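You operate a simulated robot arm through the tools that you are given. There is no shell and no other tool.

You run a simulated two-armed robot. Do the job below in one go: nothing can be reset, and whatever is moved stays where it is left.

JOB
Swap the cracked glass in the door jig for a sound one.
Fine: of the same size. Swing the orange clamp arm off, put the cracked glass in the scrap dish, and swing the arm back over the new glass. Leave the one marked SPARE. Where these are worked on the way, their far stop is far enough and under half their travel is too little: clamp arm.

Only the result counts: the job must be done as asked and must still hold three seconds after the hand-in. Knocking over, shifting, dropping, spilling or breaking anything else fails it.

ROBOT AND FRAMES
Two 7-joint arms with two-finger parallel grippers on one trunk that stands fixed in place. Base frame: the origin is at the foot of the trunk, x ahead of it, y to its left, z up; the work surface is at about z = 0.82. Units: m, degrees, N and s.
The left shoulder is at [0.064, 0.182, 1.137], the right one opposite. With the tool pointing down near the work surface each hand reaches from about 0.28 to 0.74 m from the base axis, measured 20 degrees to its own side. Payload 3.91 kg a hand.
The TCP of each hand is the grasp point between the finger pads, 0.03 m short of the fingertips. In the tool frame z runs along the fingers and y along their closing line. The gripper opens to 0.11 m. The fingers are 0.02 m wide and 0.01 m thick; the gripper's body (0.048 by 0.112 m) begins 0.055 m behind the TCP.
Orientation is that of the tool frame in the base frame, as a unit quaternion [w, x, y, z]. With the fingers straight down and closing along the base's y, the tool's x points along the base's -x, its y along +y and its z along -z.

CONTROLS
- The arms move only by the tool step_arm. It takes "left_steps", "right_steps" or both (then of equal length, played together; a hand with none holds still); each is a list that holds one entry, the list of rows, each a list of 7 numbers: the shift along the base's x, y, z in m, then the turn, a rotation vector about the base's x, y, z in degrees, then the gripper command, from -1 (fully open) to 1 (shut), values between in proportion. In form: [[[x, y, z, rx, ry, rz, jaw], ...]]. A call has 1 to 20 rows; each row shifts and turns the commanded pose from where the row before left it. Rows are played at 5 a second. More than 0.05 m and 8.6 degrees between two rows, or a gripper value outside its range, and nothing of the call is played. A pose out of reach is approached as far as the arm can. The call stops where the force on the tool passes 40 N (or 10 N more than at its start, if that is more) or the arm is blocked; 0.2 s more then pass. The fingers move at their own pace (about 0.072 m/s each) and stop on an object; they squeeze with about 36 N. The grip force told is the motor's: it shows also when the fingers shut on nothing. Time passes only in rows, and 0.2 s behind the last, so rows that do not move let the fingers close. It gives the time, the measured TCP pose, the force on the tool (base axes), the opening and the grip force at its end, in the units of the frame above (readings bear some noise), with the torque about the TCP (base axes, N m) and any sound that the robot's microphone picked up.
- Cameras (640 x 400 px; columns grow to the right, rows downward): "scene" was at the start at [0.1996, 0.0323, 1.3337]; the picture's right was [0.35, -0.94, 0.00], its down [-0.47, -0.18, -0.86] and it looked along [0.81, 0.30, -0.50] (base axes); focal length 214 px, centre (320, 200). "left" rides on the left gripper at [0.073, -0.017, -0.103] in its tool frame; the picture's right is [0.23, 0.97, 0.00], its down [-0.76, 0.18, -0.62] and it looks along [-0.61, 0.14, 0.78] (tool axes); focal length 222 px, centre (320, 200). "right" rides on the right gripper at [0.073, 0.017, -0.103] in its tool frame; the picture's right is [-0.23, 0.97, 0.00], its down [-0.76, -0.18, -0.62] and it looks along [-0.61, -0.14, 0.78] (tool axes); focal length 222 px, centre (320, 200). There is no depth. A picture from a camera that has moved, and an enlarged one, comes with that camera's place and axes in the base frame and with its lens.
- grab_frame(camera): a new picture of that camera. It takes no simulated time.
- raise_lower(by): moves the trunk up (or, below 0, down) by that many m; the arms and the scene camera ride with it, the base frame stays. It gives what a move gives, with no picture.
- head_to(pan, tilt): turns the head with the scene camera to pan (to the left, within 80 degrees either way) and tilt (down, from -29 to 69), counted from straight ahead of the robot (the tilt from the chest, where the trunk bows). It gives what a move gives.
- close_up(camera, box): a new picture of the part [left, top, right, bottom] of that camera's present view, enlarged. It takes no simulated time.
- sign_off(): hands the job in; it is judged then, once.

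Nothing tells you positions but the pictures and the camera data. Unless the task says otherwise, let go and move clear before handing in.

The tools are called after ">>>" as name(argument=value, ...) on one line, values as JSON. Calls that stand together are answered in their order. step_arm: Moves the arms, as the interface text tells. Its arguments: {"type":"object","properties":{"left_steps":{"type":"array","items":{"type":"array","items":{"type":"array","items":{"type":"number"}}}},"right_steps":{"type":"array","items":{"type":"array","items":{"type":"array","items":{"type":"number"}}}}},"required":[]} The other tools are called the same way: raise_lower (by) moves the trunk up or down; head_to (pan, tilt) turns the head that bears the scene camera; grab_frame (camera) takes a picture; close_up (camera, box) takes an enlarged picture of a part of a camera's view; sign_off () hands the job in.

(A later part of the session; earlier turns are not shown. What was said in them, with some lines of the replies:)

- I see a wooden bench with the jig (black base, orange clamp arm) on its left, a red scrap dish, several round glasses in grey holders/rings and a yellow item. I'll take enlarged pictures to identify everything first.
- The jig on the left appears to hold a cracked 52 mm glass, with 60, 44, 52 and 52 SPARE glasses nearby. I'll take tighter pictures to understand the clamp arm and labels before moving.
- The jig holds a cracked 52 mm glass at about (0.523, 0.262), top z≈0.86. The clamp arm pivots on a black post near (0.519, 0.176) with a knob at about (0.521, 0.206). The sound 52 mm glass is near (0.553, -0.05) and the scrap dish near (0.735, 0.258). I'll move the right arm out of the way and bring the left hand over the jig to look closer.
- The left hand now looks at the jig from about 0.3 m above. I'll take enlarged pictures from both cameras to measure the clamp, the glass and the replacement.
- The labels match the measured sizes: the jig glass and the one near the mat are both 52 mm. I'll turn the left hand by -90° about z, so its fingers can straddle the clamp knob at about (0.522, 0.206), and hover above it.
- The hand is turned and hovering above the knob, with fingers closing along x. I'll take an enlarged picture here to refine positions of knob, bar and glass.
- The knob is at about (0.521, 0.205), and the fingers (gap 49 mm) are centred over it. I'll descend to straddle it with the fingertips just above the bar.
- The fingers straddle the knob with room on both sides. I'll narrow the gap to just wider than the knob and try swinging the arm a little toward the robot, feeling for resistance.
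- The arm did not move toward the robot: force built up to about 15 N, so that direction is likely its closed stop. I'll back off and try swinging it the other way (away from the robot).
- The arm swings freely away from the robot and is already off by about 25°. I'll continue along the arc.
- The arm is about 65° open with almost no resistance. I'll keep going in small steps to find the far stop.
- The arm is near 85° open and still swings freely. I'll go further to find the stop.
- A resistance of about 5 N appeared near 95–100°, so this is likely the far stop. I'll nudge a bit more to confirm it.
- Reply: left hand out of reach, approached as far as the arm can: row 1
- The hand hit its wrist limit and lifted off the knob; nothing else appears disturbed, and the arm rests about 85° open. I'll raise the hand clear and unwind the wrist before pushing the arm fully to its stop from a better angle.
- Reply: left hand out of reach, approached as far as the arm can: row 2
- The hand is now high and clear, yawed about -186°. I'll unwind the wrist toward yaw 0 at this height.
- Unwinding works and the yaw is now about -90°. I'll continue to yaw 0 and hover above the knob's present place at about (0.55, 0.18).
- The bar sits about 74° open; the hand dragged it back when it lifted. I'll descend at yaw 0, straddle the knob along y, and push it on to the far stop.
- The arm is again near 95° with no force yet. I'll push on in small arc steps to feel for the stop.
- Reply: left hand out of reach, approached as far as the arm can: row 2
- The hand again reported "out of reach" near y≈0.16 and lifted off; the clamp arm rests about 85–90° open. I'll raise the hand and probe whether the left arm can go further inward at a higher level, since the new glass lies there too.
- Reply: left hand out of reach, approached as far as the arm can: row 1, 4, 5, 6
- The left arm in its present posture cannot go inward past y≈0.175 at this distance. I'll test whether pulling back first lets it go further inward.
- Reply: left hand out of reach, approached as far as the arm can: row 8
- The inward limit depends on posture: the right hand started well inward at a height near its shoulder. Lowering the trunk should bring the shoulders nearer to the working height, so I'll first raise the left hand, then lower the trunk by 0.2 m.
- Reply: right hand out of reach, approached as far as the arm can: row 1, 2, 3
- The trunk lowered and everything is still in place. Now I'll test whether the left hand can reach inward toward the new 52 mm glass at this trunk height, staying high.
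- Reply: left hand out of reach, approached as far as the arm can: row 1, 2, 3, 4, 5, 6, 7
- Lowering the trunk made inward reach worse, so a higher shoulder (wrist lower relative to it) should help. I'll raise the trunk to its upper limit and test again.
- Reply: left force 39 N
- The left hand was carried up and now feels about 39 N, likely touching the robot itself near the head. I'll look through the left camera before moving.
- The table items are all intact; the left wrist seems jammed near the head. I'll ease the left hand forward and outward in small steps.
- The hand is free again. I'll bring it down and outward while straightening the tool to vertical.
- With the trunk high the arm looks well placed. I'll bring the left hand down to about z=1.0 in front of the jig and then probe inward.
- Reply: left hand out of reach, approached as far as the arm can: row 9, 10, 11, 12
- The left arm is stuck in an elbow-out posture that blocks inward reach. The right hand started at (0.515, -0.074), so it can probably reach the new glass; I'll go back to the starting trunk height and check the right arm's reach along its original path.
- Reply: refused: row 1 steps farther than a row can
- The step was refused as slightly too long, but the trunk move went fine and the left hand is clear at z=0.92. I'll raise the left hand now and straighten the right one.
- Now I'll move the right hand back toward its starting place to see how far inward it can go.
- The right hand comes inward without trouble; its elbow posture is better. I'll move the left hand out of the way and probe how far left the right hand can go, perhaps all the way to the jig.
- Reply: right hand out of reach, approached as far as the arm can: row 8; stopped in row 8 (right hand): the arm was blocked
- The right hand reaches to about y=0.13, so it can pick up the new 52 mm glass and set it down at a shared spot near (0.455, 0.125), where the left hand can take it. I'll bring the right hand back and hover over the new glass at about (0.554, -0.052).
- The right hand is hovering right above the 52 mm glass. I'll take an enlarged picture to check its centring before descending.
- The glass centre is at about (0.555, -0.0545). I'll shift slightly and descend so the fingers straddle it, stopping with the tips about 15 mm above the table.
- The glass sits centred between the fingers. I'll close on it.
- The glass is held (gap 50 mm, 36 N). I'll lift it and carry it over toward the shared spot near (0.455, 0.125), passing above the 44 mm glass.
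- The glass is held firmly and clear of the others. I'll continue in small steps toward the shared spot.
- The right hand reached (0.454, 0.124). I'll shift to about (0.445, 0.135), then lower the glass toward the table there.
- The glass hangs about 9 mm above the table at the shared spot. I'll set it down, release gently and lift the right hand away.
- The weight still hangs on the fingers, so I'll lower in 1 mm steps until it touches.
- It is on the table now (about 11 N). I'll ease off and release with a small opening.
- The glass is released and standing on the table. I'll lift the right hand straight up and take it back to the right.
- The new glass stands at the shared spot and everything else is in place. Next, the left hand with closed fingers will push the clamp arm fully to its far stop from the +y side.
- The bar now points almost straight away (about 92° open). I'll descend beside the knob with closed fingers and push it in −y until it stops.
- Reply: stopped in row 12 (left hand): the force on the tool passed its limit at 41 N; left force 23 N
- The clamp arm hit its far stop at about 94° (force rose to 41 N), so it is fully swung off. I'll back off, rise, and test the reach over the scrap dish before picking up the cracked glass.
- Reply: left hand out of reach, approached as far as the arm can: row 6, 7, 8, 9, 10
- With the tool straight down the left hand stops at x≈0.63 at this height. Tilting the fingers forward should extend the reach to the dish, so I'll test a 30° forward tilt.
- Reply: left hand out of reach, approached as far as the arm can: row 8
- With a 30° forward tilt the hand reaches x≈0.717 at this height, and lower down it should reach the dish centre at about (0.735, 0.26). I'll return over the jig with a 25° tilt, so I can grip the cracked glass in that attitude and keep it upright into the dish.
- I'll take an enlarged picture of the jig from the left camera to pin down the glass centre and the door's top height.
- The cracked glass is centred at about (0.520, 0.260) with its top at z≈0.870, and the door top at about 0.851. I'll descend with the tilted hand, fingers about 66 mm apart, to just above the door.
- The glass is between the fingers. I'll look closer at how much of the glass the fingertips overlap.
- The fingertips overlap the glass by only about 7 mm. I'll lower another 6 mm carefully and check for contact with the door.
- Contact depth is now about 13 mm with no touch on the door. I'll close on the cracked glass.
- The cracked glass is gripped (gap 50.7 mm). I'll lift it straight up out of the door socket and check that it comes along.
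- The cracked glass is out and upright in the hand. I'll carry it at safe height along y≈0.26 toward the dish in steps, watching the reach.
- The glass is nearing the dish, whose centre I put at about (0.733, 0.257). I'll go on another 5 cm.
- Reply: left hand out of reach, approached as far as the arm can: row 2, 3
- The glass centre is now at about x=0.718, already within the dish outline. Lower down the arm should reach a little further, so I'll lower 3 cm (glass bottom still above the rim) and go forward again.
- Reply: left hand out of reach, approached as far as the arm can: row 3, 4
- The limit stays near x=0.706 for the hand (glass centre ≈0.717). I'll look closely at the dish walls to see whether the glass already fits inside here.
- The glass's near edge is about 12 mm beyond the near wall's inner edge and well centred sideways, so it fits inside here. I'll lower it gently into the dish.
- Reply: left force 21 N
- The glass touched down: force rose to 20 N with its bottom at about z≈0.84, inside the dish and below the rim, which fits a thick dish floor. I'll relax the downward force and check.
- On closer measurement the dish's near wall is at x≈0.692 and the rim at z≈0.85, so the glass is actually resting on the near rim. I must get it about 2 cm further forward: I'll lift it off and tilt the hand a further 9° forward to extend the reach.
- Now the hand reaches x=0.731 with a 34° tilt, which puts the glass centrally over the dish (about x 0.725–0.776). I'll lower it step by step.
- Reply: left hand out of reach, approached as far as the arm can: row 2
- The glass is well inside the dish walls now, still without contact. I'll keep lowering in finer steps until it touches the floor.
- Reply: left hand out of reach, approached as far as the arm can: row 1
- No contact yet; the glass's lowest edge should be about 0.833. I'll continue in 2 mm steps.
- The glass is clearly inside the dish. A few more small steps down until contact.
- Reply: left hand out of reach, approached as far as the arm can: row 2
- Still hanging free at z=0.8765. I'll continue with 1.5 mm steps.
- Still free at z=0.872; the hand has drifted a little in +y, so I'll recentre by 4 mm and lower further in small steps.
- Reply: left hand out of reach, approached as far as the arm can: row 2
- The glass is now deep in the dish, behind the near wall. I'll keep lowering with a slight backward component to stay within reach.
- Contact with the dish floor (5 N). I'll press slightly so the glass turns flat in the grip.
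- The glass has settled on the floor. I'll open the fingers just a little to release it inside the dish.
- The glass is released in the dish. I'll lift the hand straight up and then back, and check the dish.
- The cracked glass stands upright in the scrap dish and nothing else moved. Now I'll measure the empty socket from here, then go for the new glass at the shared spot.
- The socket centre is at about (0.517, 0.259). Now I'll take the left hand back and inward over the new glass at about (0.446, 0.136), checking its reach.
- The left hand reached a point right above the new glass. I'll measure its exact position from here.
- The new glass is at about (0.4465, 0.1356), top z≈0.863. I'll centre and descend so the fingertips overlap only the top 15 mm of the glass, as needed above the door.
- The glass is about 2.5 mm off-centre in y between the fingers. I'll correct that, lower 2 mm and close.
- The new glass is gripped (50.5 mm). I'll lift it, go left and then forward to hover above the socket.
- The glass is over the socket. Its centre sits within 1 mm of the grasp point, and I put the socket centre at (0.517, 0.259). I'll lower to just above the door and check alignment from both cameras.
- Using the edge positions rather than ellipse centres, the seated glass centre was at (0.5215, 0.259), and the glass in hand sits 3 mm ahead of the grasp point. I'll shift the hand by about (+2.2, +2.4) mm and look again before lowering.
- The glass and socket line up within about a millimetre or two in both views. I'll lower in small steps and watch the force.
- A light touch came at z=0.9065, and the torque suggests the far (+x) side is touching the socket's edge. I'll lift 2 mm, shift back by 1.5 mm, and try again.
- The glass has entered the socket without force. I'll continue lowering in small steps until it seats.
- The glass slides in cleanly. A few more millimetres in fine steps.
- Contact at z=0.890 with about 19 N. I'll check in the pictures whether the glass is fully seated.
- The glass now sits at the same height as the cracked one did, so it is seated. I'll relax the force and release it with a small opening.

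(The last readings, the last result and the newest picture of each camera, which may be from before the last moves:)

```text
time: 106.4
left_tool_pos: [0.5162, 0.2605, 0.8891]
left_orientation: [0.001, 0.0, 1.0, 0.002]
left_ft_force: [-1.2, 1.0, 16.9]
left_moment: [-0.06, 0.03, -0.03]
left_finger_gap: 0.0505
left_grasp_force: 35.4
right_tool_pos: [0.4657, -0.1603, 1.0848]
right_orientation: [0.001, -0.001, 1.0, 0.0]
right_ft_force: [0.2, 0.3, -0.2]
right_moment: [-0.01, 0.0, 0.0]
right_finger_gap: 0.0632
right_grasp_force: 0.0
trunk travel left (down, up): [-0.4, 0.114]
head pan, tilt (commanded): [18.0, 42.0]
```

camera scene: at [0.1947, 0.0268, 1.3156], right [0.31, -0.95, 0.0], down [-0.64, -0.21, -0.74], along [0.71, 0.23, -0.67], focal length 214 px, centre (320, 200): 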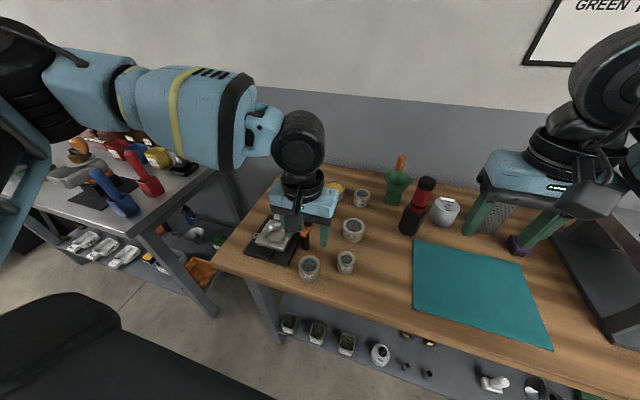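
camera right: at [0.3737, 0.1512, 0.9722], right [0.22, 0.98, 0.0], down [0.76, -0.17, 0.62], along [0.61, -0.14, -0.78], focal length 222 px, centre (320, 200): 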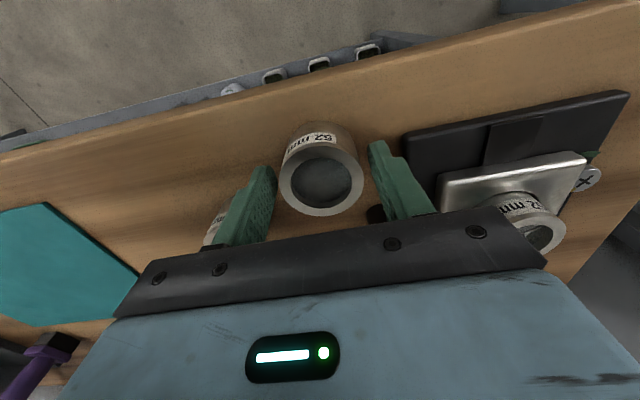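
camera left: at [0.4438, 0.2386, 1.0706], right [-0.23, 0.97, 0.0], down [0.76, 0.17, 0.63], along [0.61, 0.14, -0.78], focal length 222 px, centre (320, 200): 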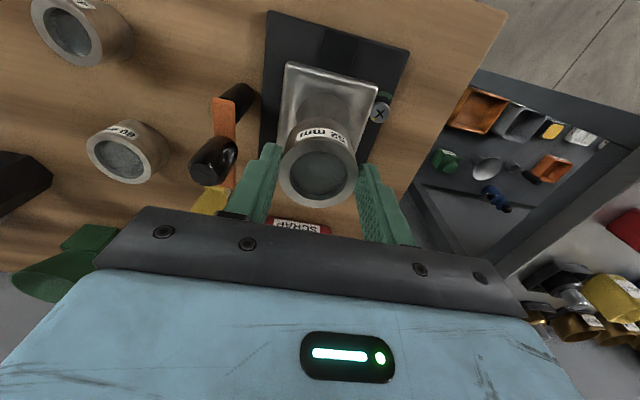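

The torque is now near zero, so the glass is flat in the socket. I'll open the fingers a little.

>>> step_arm(left_steps=[[[0, 0, 0.001, 0, 0, 0, 0.1], [0, 0, 0, 0, 0, 0, -0.05], [0, 0, 0, 0, 0, 0, -0.12], [0, 0, 0, 0, 0, 0, -0.12]]])

>>> close_up(camera="left", box=[220, 70, 430, 230])

```text
time: 107.4
left_tool_pos: [0.5166, 0.2606, 0.8888]
left_orientation: [0.002, 0.0, 1.0, 0.002]
left_ft_force: [0.8, 0.5, 0.3]
left_moment: [0.0, 0.0, 0.0]
left_finger_gap: 0.0614
left_grasp_force: 0.1
right_tool_pos: [0.4665, -0.1592, 1.0849]
right_orientation: [0.001, -0.002, 1.0, 0.0]
right_ft_force: [-0.8, 0.6, -0.1]
right_moment: [-0.02, -0.01, 0.0]
right_finger_gap: 0.0632
right_grasp_force: 0.0
trunk travel left (down, up): [-0.4, 0.114]
head pan, tilt (commanded): [18.0, 42.0]
```

```text
2.50 times, centred on (325, 150) of left
camera zoom: at [0.444, 0.244, 0.9933], right [-0.23, 0.97, 0.0], down [0.76, 0.17, 0.62], along [0.61, 0.15, -0.78], focal length 555 px, centre (308, 325)
```

zoom: 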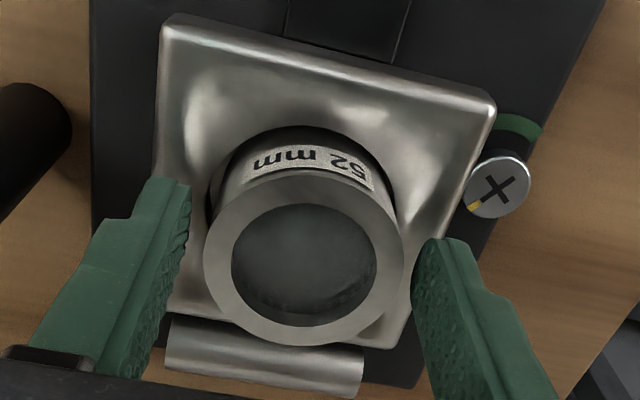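

The glass is free and seated. I'll lift the hand straight up and look at the result.

>>> step_arm(left_steps=[[[0, 0, 0.01, 0, 0, 0, -0.12], [0, 0, 0.03, 0, 0, 0, -0.12], [0, 0, 0.04, 0, 0, 0, -0.5], [0, 0, 0.035, 0, 0, 0, -1], [0, 0, 0, 0, 0, 0, -1]]])

>>> close_up(camera="scene", box=[240, 200, 330, 275])

>>> close_up(camera="left", box=[200, 0, 420, 160])

```text
time: 108.6
left_tool_pos: [0.517, 0.2593, 1.005]
left_orientation: [0.0, -0.001, 1.0, 0.002]
left_ft_force: [1.2, -0.3, 0.1]
left_moment: [0.02, -0.02, 0.0]
left_finger_gap: 0.11
left_grasp_force: 0.2
right_tool_pos: [0.4661, -0.1605, 1.0838]
right_orientation: [0.0, -0.002, 1.0, 0.0]
right_ft_force: [0.3, -0.2, -0.1]
right_moment: [-0.02, -0.01, 0.06]
right_finger_gap: 0.0632
right_grasp_force: 0.1
trunk travel left (down, up): [-0.4, 0.114]
head pan, tilt (commanded): [18.0, 42.0]
```

```text
5.33 times, centred on (285, 238) of scene
camera zoom: at [0.1947, 0.0269, 1.3156], right [0.31, -0.95, 0.0], down [-0.64, -0.21, -0.74], along [0.71, 0.23, -0.67], focal length 1144 px, centre (507, 0)
```

zoom: 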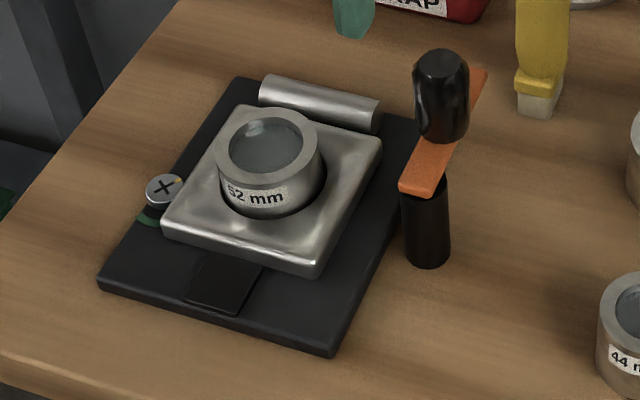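

```text
2.50 times, centred on (310, 80) of left
camera zoom: at [0.444, 0.2426, 1.1085], right [-0.23, 0.97, 0.0], down [0.76, 0.17, 0.62], along [0.61, 0.14, -0.78], focal length 555 px, centre (345, 500)
```

zoom: 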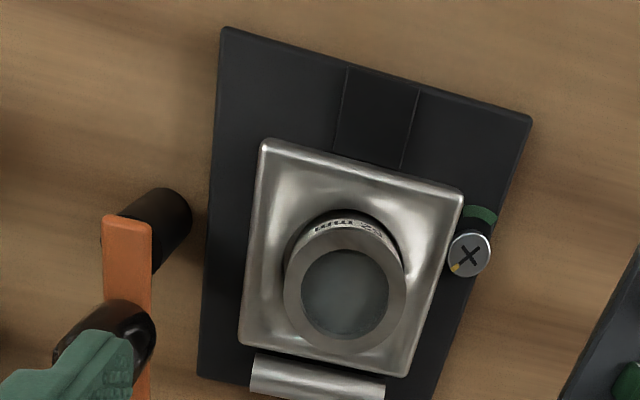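

The new glass is seated just as the old one was. Next I'll place the open hand so its −y finger is beyond the knob (at about (0.551, 0.176)), ready to push the clamp arm back.

>>> step_arm(left_steps=[[[0.017, -0.026, 0, 0, 0, 0, -1], [0.017, -0.027, 0, 0, 0, 0, -1], [0, 0, -0.03, 0, 0, 0, -1], [0, 0, -0.03, 0, 0, 0, -1], [0, 0, -0.014, 0, 0, 0, -1], [0, 0, 0, 0, 0, 0, -1]]])

>>> grab_frame(camera="left")

>>> close_up(camera="scene", box=[240, 180, 340, 265])

```text
time: 110.0
left_tool_pos: [0.5512, 0.2074, 0.9313]
left_orientation: [0.0, 0.001, 1.0, 0.002]
left_ft_force: [-0.1, -0.8, 0.0]
left_moment: [0.0, 0.01, -0.01]
left_finger_gap: 0.11
left_grasp_force: 0.1
right_tool_pos: [0.4656, -0.1603, 1.0847]
right_orientation: [0.001, -0.003, 1.0, 0.001]
right_ft_force: [-0.2, -0.4, -0.6]
right_moment: [-0.01, -0.01, 0.0]
right_finger_gap: 0.0631
right_grasp_force: 0.2
trunk travel left (down, up): [-0.4, 0.114]
head pan, tilt (commanded): [18.0, 42.0]
```

```text
taken
camera left: at [0.4785, 0.1909, 1.0348], right [-0.23, 0.97, 0.0], down [0.76, 0.17, 0.63], along [0.61, 0.15, -0.78], focal length 222 px, centre (320, 200)
```

left: 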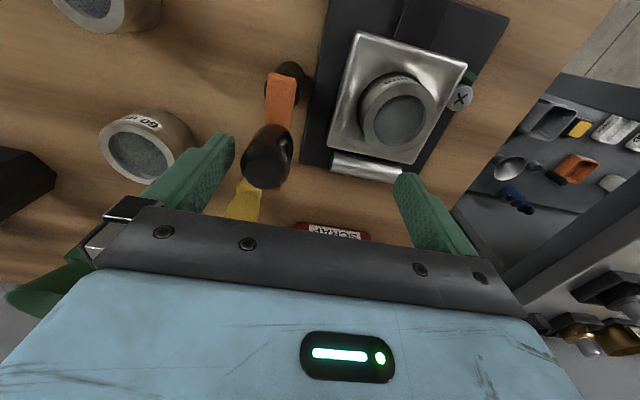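

```text
4.71 times, centred on (290, 222) of scene
camera zoom: at [0.1944, 0.0267, 1.3157], right [0.31, -0.95, 0.0], down [-0.64, -0.21, -0.74], along [0.71, 0.23, -0.67], focal length 1009 px, centre (461, 94)
```

zoom: 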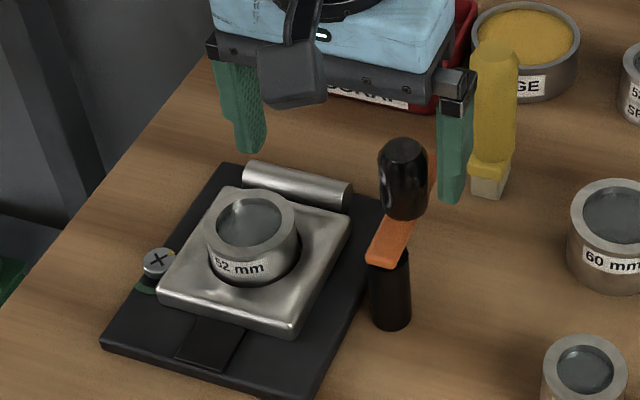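

The −y finger is beyond the knob and everything is clear. I'll push the knob in +y, following its arc.

>>> step_arm(left_steps=[[[0, 0.008, 0, 0, 0, 0, -1], [-0.001, 0.006, 0, 0, 0, 0, -1], [-0.001, 0.005, 0, 0, 0, 0, -1], [-0.002, 0.005, 0, 0, 0, 0, -1], [-0.003, 0.004, 0, 0, 0, 0, -1], [-0.004, 0.004, 0, 0, 0, 0, -1], [0, 0, 0, 0, 0, 0, -1]]])

>>> grab_frame(camera="left")

>>> close_up(camera="scene", box=[240, 180, 340, 265])

```text
time: 111.6
left_tool_pos: [0.5395, 0.2405, 0.9313]
left_orientation: [0.001, -0.001, 1.0, 0.002]
left_ft_force: [0.0, -1.3, -0.2]
left_moment: [-0.02, 0.02, -0.02]
left_finger_gap: 0.1097
left_grasp_force: 0.0
right_tool_pos: [0.4663, -0.1604, 1.0844]
right_orientation: [0.001, -0.003, 1.0, 0.0]
right_ft_force: [0.3, 0.3, 0.3]
right_moment: [0.01, 0.0, 0.0]
right_finger_gap: 0.0632
right_grasp_force: 0.1
trunk travel left (down, up): [-0.4, 0.114]
head pan, tilt (commanded): [18.0, 42.0]
```

```text
taken
camera left: at [0.4673, 0.2228, 1.0344], right [-0.23, 0.97, 0.0], down [0.76, 0.17, 0.62], along [0.61, 0.14, -0.78], focal length 222 px, centre (320, 200)
```

left: 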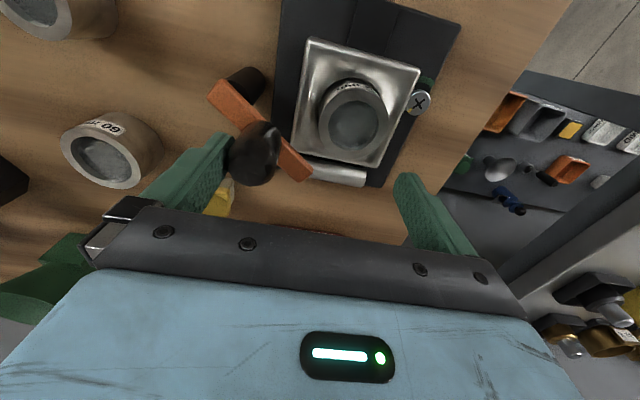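

```text
4.71 times, centred on (290, 222) of scene
camera zoom: at [0.1943, 0.0266, 1.3157], right [0.31, -0.95, 0.0], down [-0.64, -0.21, -0.74], along [0.71, 0.23, -0.67], focal length 1009 px, centre (461, 94)
```

zoom: 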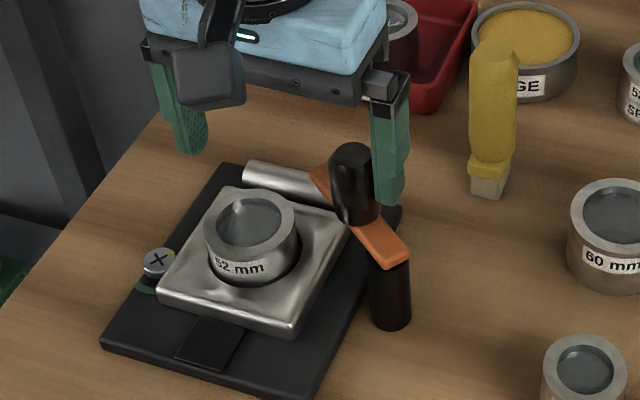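

The arm is now about 40° from closed. I'll back off, rise, close the fingers and come down on the far (+x) side of the knob to push it the rest of the way.

>>> step_arm(left_steps=[[[0, -0.008, 0, 0, 0, 0, -1], [0, 0, 0.03, 0, 0, 0, -1], [0, 0, 0.035, 0, 0, 0, 0], [0.0155, -0.016, 0, 0, 0, 0, 1], [0.0155, -0.016, 0, 0, 0, 0, 1], [0, 0, 0, 0, 0, 0, 1], [0, 0, 0, 0, 0, 0, 1], [0, 0, 0, 0, 0, 0, 1]]])

>>> grab_frame(camera="left")

>>> close_up(camera="scene", box=[240, 180, 340, 265])

```text
time: 113.4
left_tool_pos: [0.5718, 0.2005, 0.996]
left_orientation: [0.001, 0.0, 1.0, 0.003]
left_ft_force: [0.4, -0.4, -0.4]
left_moment: [0.0, 0.01, 0.0]
left_finger_gap: 0.0
left_grasp_force: 36.0
right_tool_pos: [0.4654, -0.1603, 1.0835]
right_orientation: [0.001, -0.002, 1.0, 0.001]
right_ft_force: [0.1, 0.5, 0.2]
right_moment: [0.0, -0.01, 0.02]
right_finger_gap: 0.0631
right_grasp_force: 0.1
trunk travel left (down, up): [-0.4, 0.114]
head pan, tilt (commanded): [18.0, 42.0]
```

```text
taken
camera left: at [0.4993, 0.1829, 1.0993], right [-0.23, 0.97, 0.0], down [0.76, 0.18, 0.63], along [0.61, 0.15, -0.78], focal length 222 px, centre (320, 200)
```

left: 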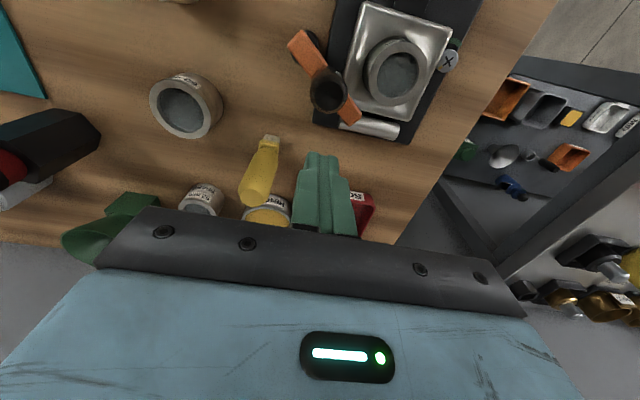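

```text
4.71 times, centred on (290, 222) of scene
camera zoom: at [0.1942, 0.0267, 1.3157], right [0.31, -0.95, 0.0], down [-0.64, -0.21, -0.74], along [0.71, 0.23, -0.67], focal length 1009 px, centre (461, 94)
```

zoom: 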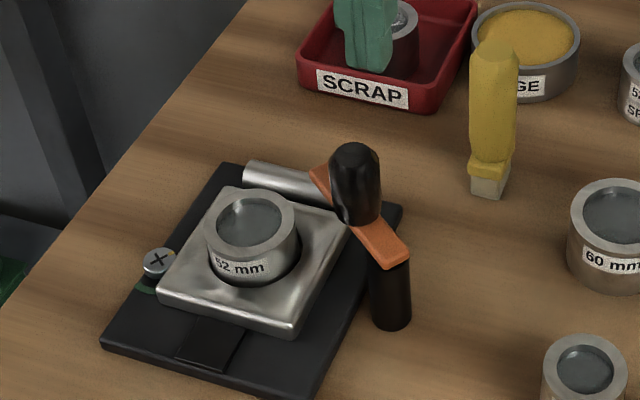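

The knob is at about (0.539, 0.199). I'll descend on its far side and push it in −x toward the closed position.

>>> step_arm(left_steps=[[[0, 0, -0.035, 0, 0, 0, 1], [0, 0, -0.03, 0, 0, 0, 1], [-0.008, 0, 0, 0, 0, 0, 1], [-0.005, 0.001, 0, 0, 0, 0, 1], [-0.005, 0.001, 0, 0, 0, 0, 1], [-0.005, 0.001, 0, 0, 0, 0, 1], [-0.003, 0, 0, 0, 0, 0, 1], [0, 0, 0, 0, 0, 0, 1]]])

>>> grab_frame(camera="left")

>>> close_up(camera="scene", box=[240, 180, 340, 265])

```text
time: 115.2
left_tool_pos: [0.5453, 0.2029, 0.9304]
left_orientation: [0.0, 0.001, 1.0, 0.002]
left_ft_force: [-0.4, -0.2, 0.2]
left_moment: [-0.02, 0.02, 0.05]
left_finger_gap: 0.0
left_grasp_force: 35.8
right_tool_pos: [0.4668, -0.1601, 1.0851]
right_orientation: [0.0, -0.002, 1.0, 0.0]
right_ft_force: [-0.7, -0.7, -0.1]
right_moment: [0.04, 0.01, -0.01]
right_finger_gap: 0.0635
right_grasp_force: 0.0
trunk travel left (down, up): [-0.4, 0.114]
head pan, tilt (commanded): [18.0, 42.0]
```

```text
taken
camera left: at [0.472, 0.1862, 1.0339], right [-0.23, 0.97, 0.0], down [0.76, 0.17, 0.62], along [0.61, 0.14, -0.78], focal length 222 px, centre (320, 200)
```

left: 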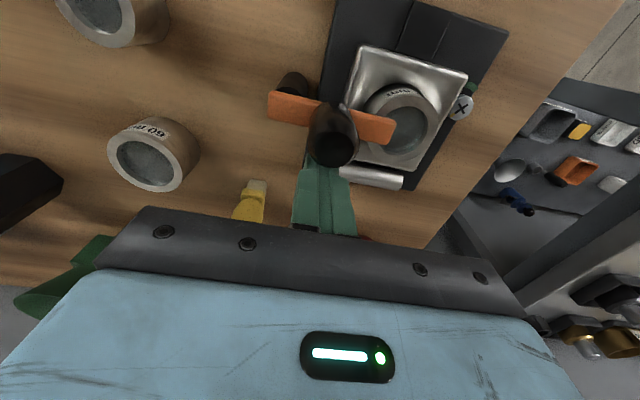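

```text
4.71 times, centred on (290, 222) of scene
camera zoom: at [0.1945, 0.0268, 1.3157], right [0.31, -0.95, 0.0], down [-0.64, -0.21, -0.74], along [0.71, 0.23, -0.67], focal length 1009 px, centre (461, 94)
```

zoom: 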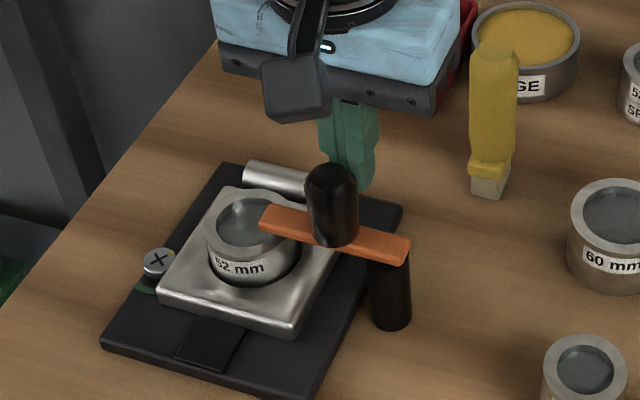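

The arm is back over the new glass. I'll push a little further in small steps to bring it against its closed stop.

>>> step_arm(left_steps=[[[-0.0015, 0, 0, 0, 0, 0, 1], [-0.0015, 0, 0, 0, 0, 0, 1], [-0.001, 0, 0, 0, 0, 0, 1], [0, 0, 0, 0, 0, 0, 1]]])

>>> close_up(camera="scene", box=[240, 180, 340, 265])

```text
time: 116.2
left_tool_pos: [0.5442, 0.2042, 0.931]
left_orientation: [0.001, 0.0, 1.0, 0.002]
left_ft_force: [16.6, 1.8, 0.5]
left_moment: [-0.03, -0.2, -0.03]
left_finger_gap: 0.0
left_grasp_force: 35.8
right_tool_pos: [0.4675, -0.1606, 1.0846]
right_orientation: [0.001, -0.003, 1.0, 0.0]
right_ft_force: [-0.9, 0.2, 0.2]
right_moment: [-0.02, 0.01, 0.02]
right_finger_gap: 0.0633
right_grasp_force: 0.0
trunk travel left (down, up): [-0.4, 0.114]
head pan, tilt (commanded): [18.0, 42.0]
```

```text
4.71 times, centred on (290, 222) of scene
camera zoom: at [0.1964, 0.0269, 1.3154], right [0.31, -0.95, 0.0], down [-0.64, -0.21, -0.74], along [0.71, 0.23, -0.67], focal length 1009 px, centre (461, 94)
```

zoom: 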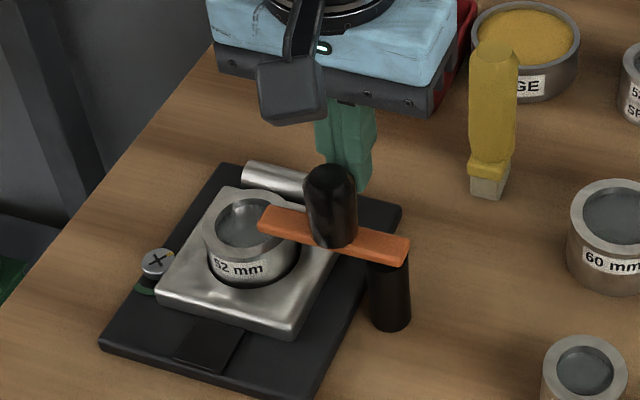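

The arm is at its closed stop (about 17 N). I'll back off, lift clear, and check the final state.

>>> step_arm(left_steps=[[[0.008, 0, 0, 0, 0, 0, 1], [0.006, 0, 0.01, 0, 0, 0, 1], [0, 0, 0.04, 0, 0, 0, 1], [0, 0, 0.04, 0, 0, 0, 1], [-0.01, 0.03, 0.03, 0, 0, 0, 0], [-0.03, 0.03, 0.02, 0, 0, 0, 0], [-0.03, 0.03, 0.02, 0, 0, 0, 0], [-0.03, 0.03, 0.02, 0, 0, 0, 0], [-0.02, 0.03, 0.02, 0, 0, 0, 0], [0, 0, 0, 0, 0, 0, 0]]])

>>> grab_frame(camera="scene")

>>> close_up(camera="scene", box=[240, 160, 360, 290])

>>> grab_frame(camera="left")

```text
time: 118.4
left_tool_pos: [0.4345, 0.3511, 1.1312]
left_orientation: [0.0, 0.0, 1.0, 0.002]
left_ft_force: [-0.2, 0.0, 0.4]
left_moment: [0.03, 0.04, 0.0]
left_finger_gap: 0.0549
left_grasp_force: 0.1
right_tool_pos: [0.4661, -0.16, 1.0836]
right_orientation: [-0.001, -0.002, 1.0, 0.0]
right_ft_force: [0.7, -1.1, -0.3]
right_moment: [-0.01, 0.0, -0.02]
right_finger_gap: 0.0633
right_grasp_force: 0.1
trunk travel left (down, up): [-0.4, 0.114]
head pan, tilt (commanded): [18.0, 42.0]
```

```text
taken
camera scene: at [0.1947, 0.0265, 1.3156], right [0.31, -0.95, 0.0], down [-0.64, -0.21, -0.74], along [0.71, 0.23, -0.67], focal length 214 px, centre (320, 200)
```

scene: 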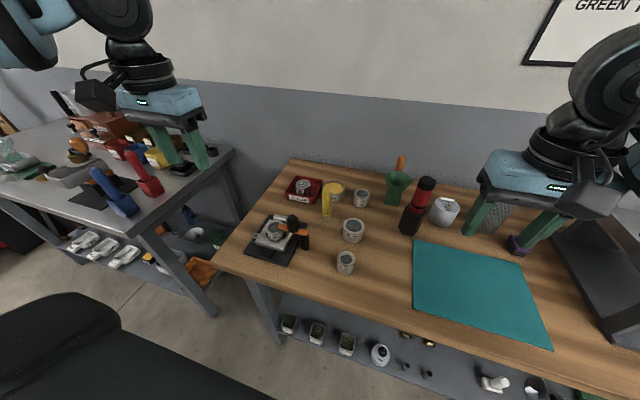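

```text
3.08 times, centred on (300, 225) of scene
camera zoom: at [0.1947, 0.0265, 1.3156], right [0.31, -0.95, 0.0], down [-0.64, -0.21, -0.74], along [0.71, 0.23, -0.67], focal length 660 px, centre (382, 123)
```

zoom: 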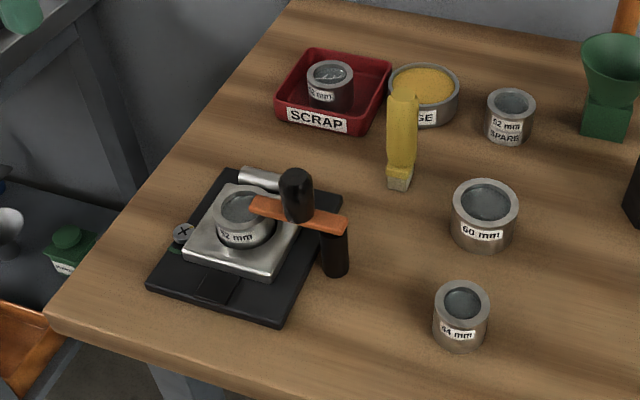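

```text
taken
camera left: at [0.3627, 0.3348, 1.2346], right [-0.23, 0.97, 0.0], down [0.76, 0.17, 0.62], along [0.61, 0.15, -0.78], focal length 222 px, centre (320, 200)
```

left: 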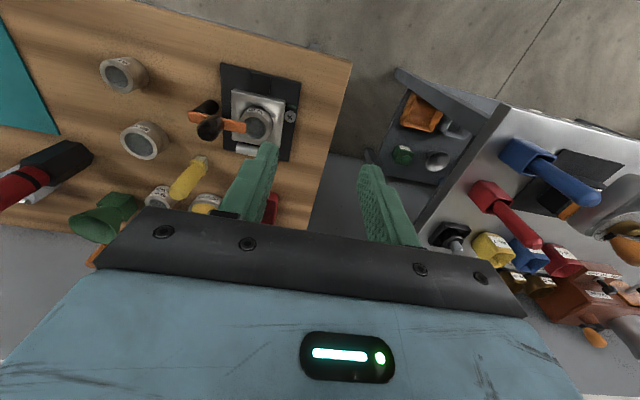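

Everything looks as asked. I'll take one last close look at the jig and the dish before handing in.

>>> close_up(camera="scene", box=[240, 200, 330, 275])

>>> close_up(camera="scene", box=[275, 165, 375, 225])

>>> close_up(camera="left", box=[180, 50, 310, 170])

```text
5.33 times, centred on (285, 238) of scene
camera zoom: at [0.1947, 0.0265, 1.3156], right [0.31, -0.95, 0.0], down [-0.64, -0.21, -0.74], along [0.71, 0.23, -0.67], focal length 1144 px, centre (507, 0)
```

zoom: 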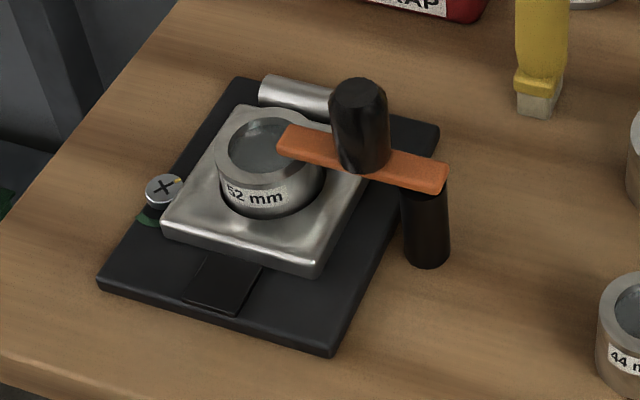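

```text
6.40 times, centred on (325, 195) of scene
camera zoom: at [0.1947, 0.0265, 1.3156], right [0.31, -0.95, 0.0], down [-0.64, -0.21, -0.74], along [0.71, 0.23, -0.67], focal length 1373 px, centre (288, 232)
```

zoom: 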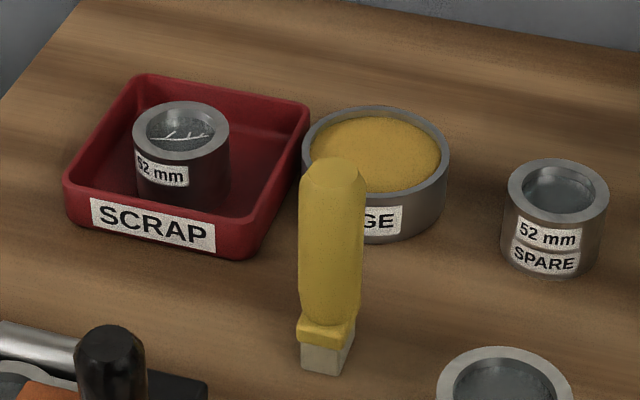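

```text
3.33 times, centred on (245, 110) of left
camera zoom: at [0.3627, 0.3348, 1.2346], right [-0.23, 0.97, 0.0], down [0.76, 0.17, 0.62], along [0.61, 0.15, -0.78], focal length 740 px, centre (570, 500)
```

zoom: 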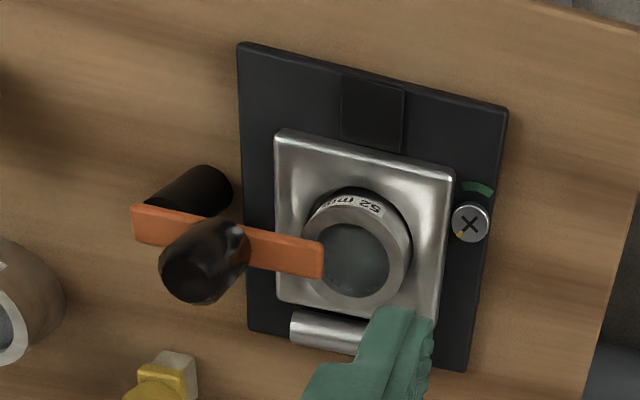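

The sound 52 mm glass is seated in the door jig with the clamp arm back over it. The cracked glass stands in the scrap dish. The SPARE and the other items are where they were, and both hands are clear. I'm handing the job in.

>>> sign_off()

```text
The job is handed in.
```

The cracked glass in the door jig has been swapped for the sound 52 mm one, and the job is handed in. I don't have the verdict on it yet.

- **New glass:** it is the same size as the cracked one and sits fully down in the jig's socket.
- **Clamp arm:** I swung it off to its far stop. It is now back over the new glass, against its closed stop.
- **Cracked glass:** it is standing upright in the scrap dish.
- **Everything else:** in the last pictures, the glass marked SPARE and the other items were where they started. Both hands had let go and were clear.

The cracked glass came down once on the dish's near rim, with about 20 N of force. I lifted it off and set it down inside the dish, and the dish did not visibly move. Early on, while I was changing the trunk height, the left wrist jammed against the robot itself (about 39 N) until I eased it free. No bench items were involved.
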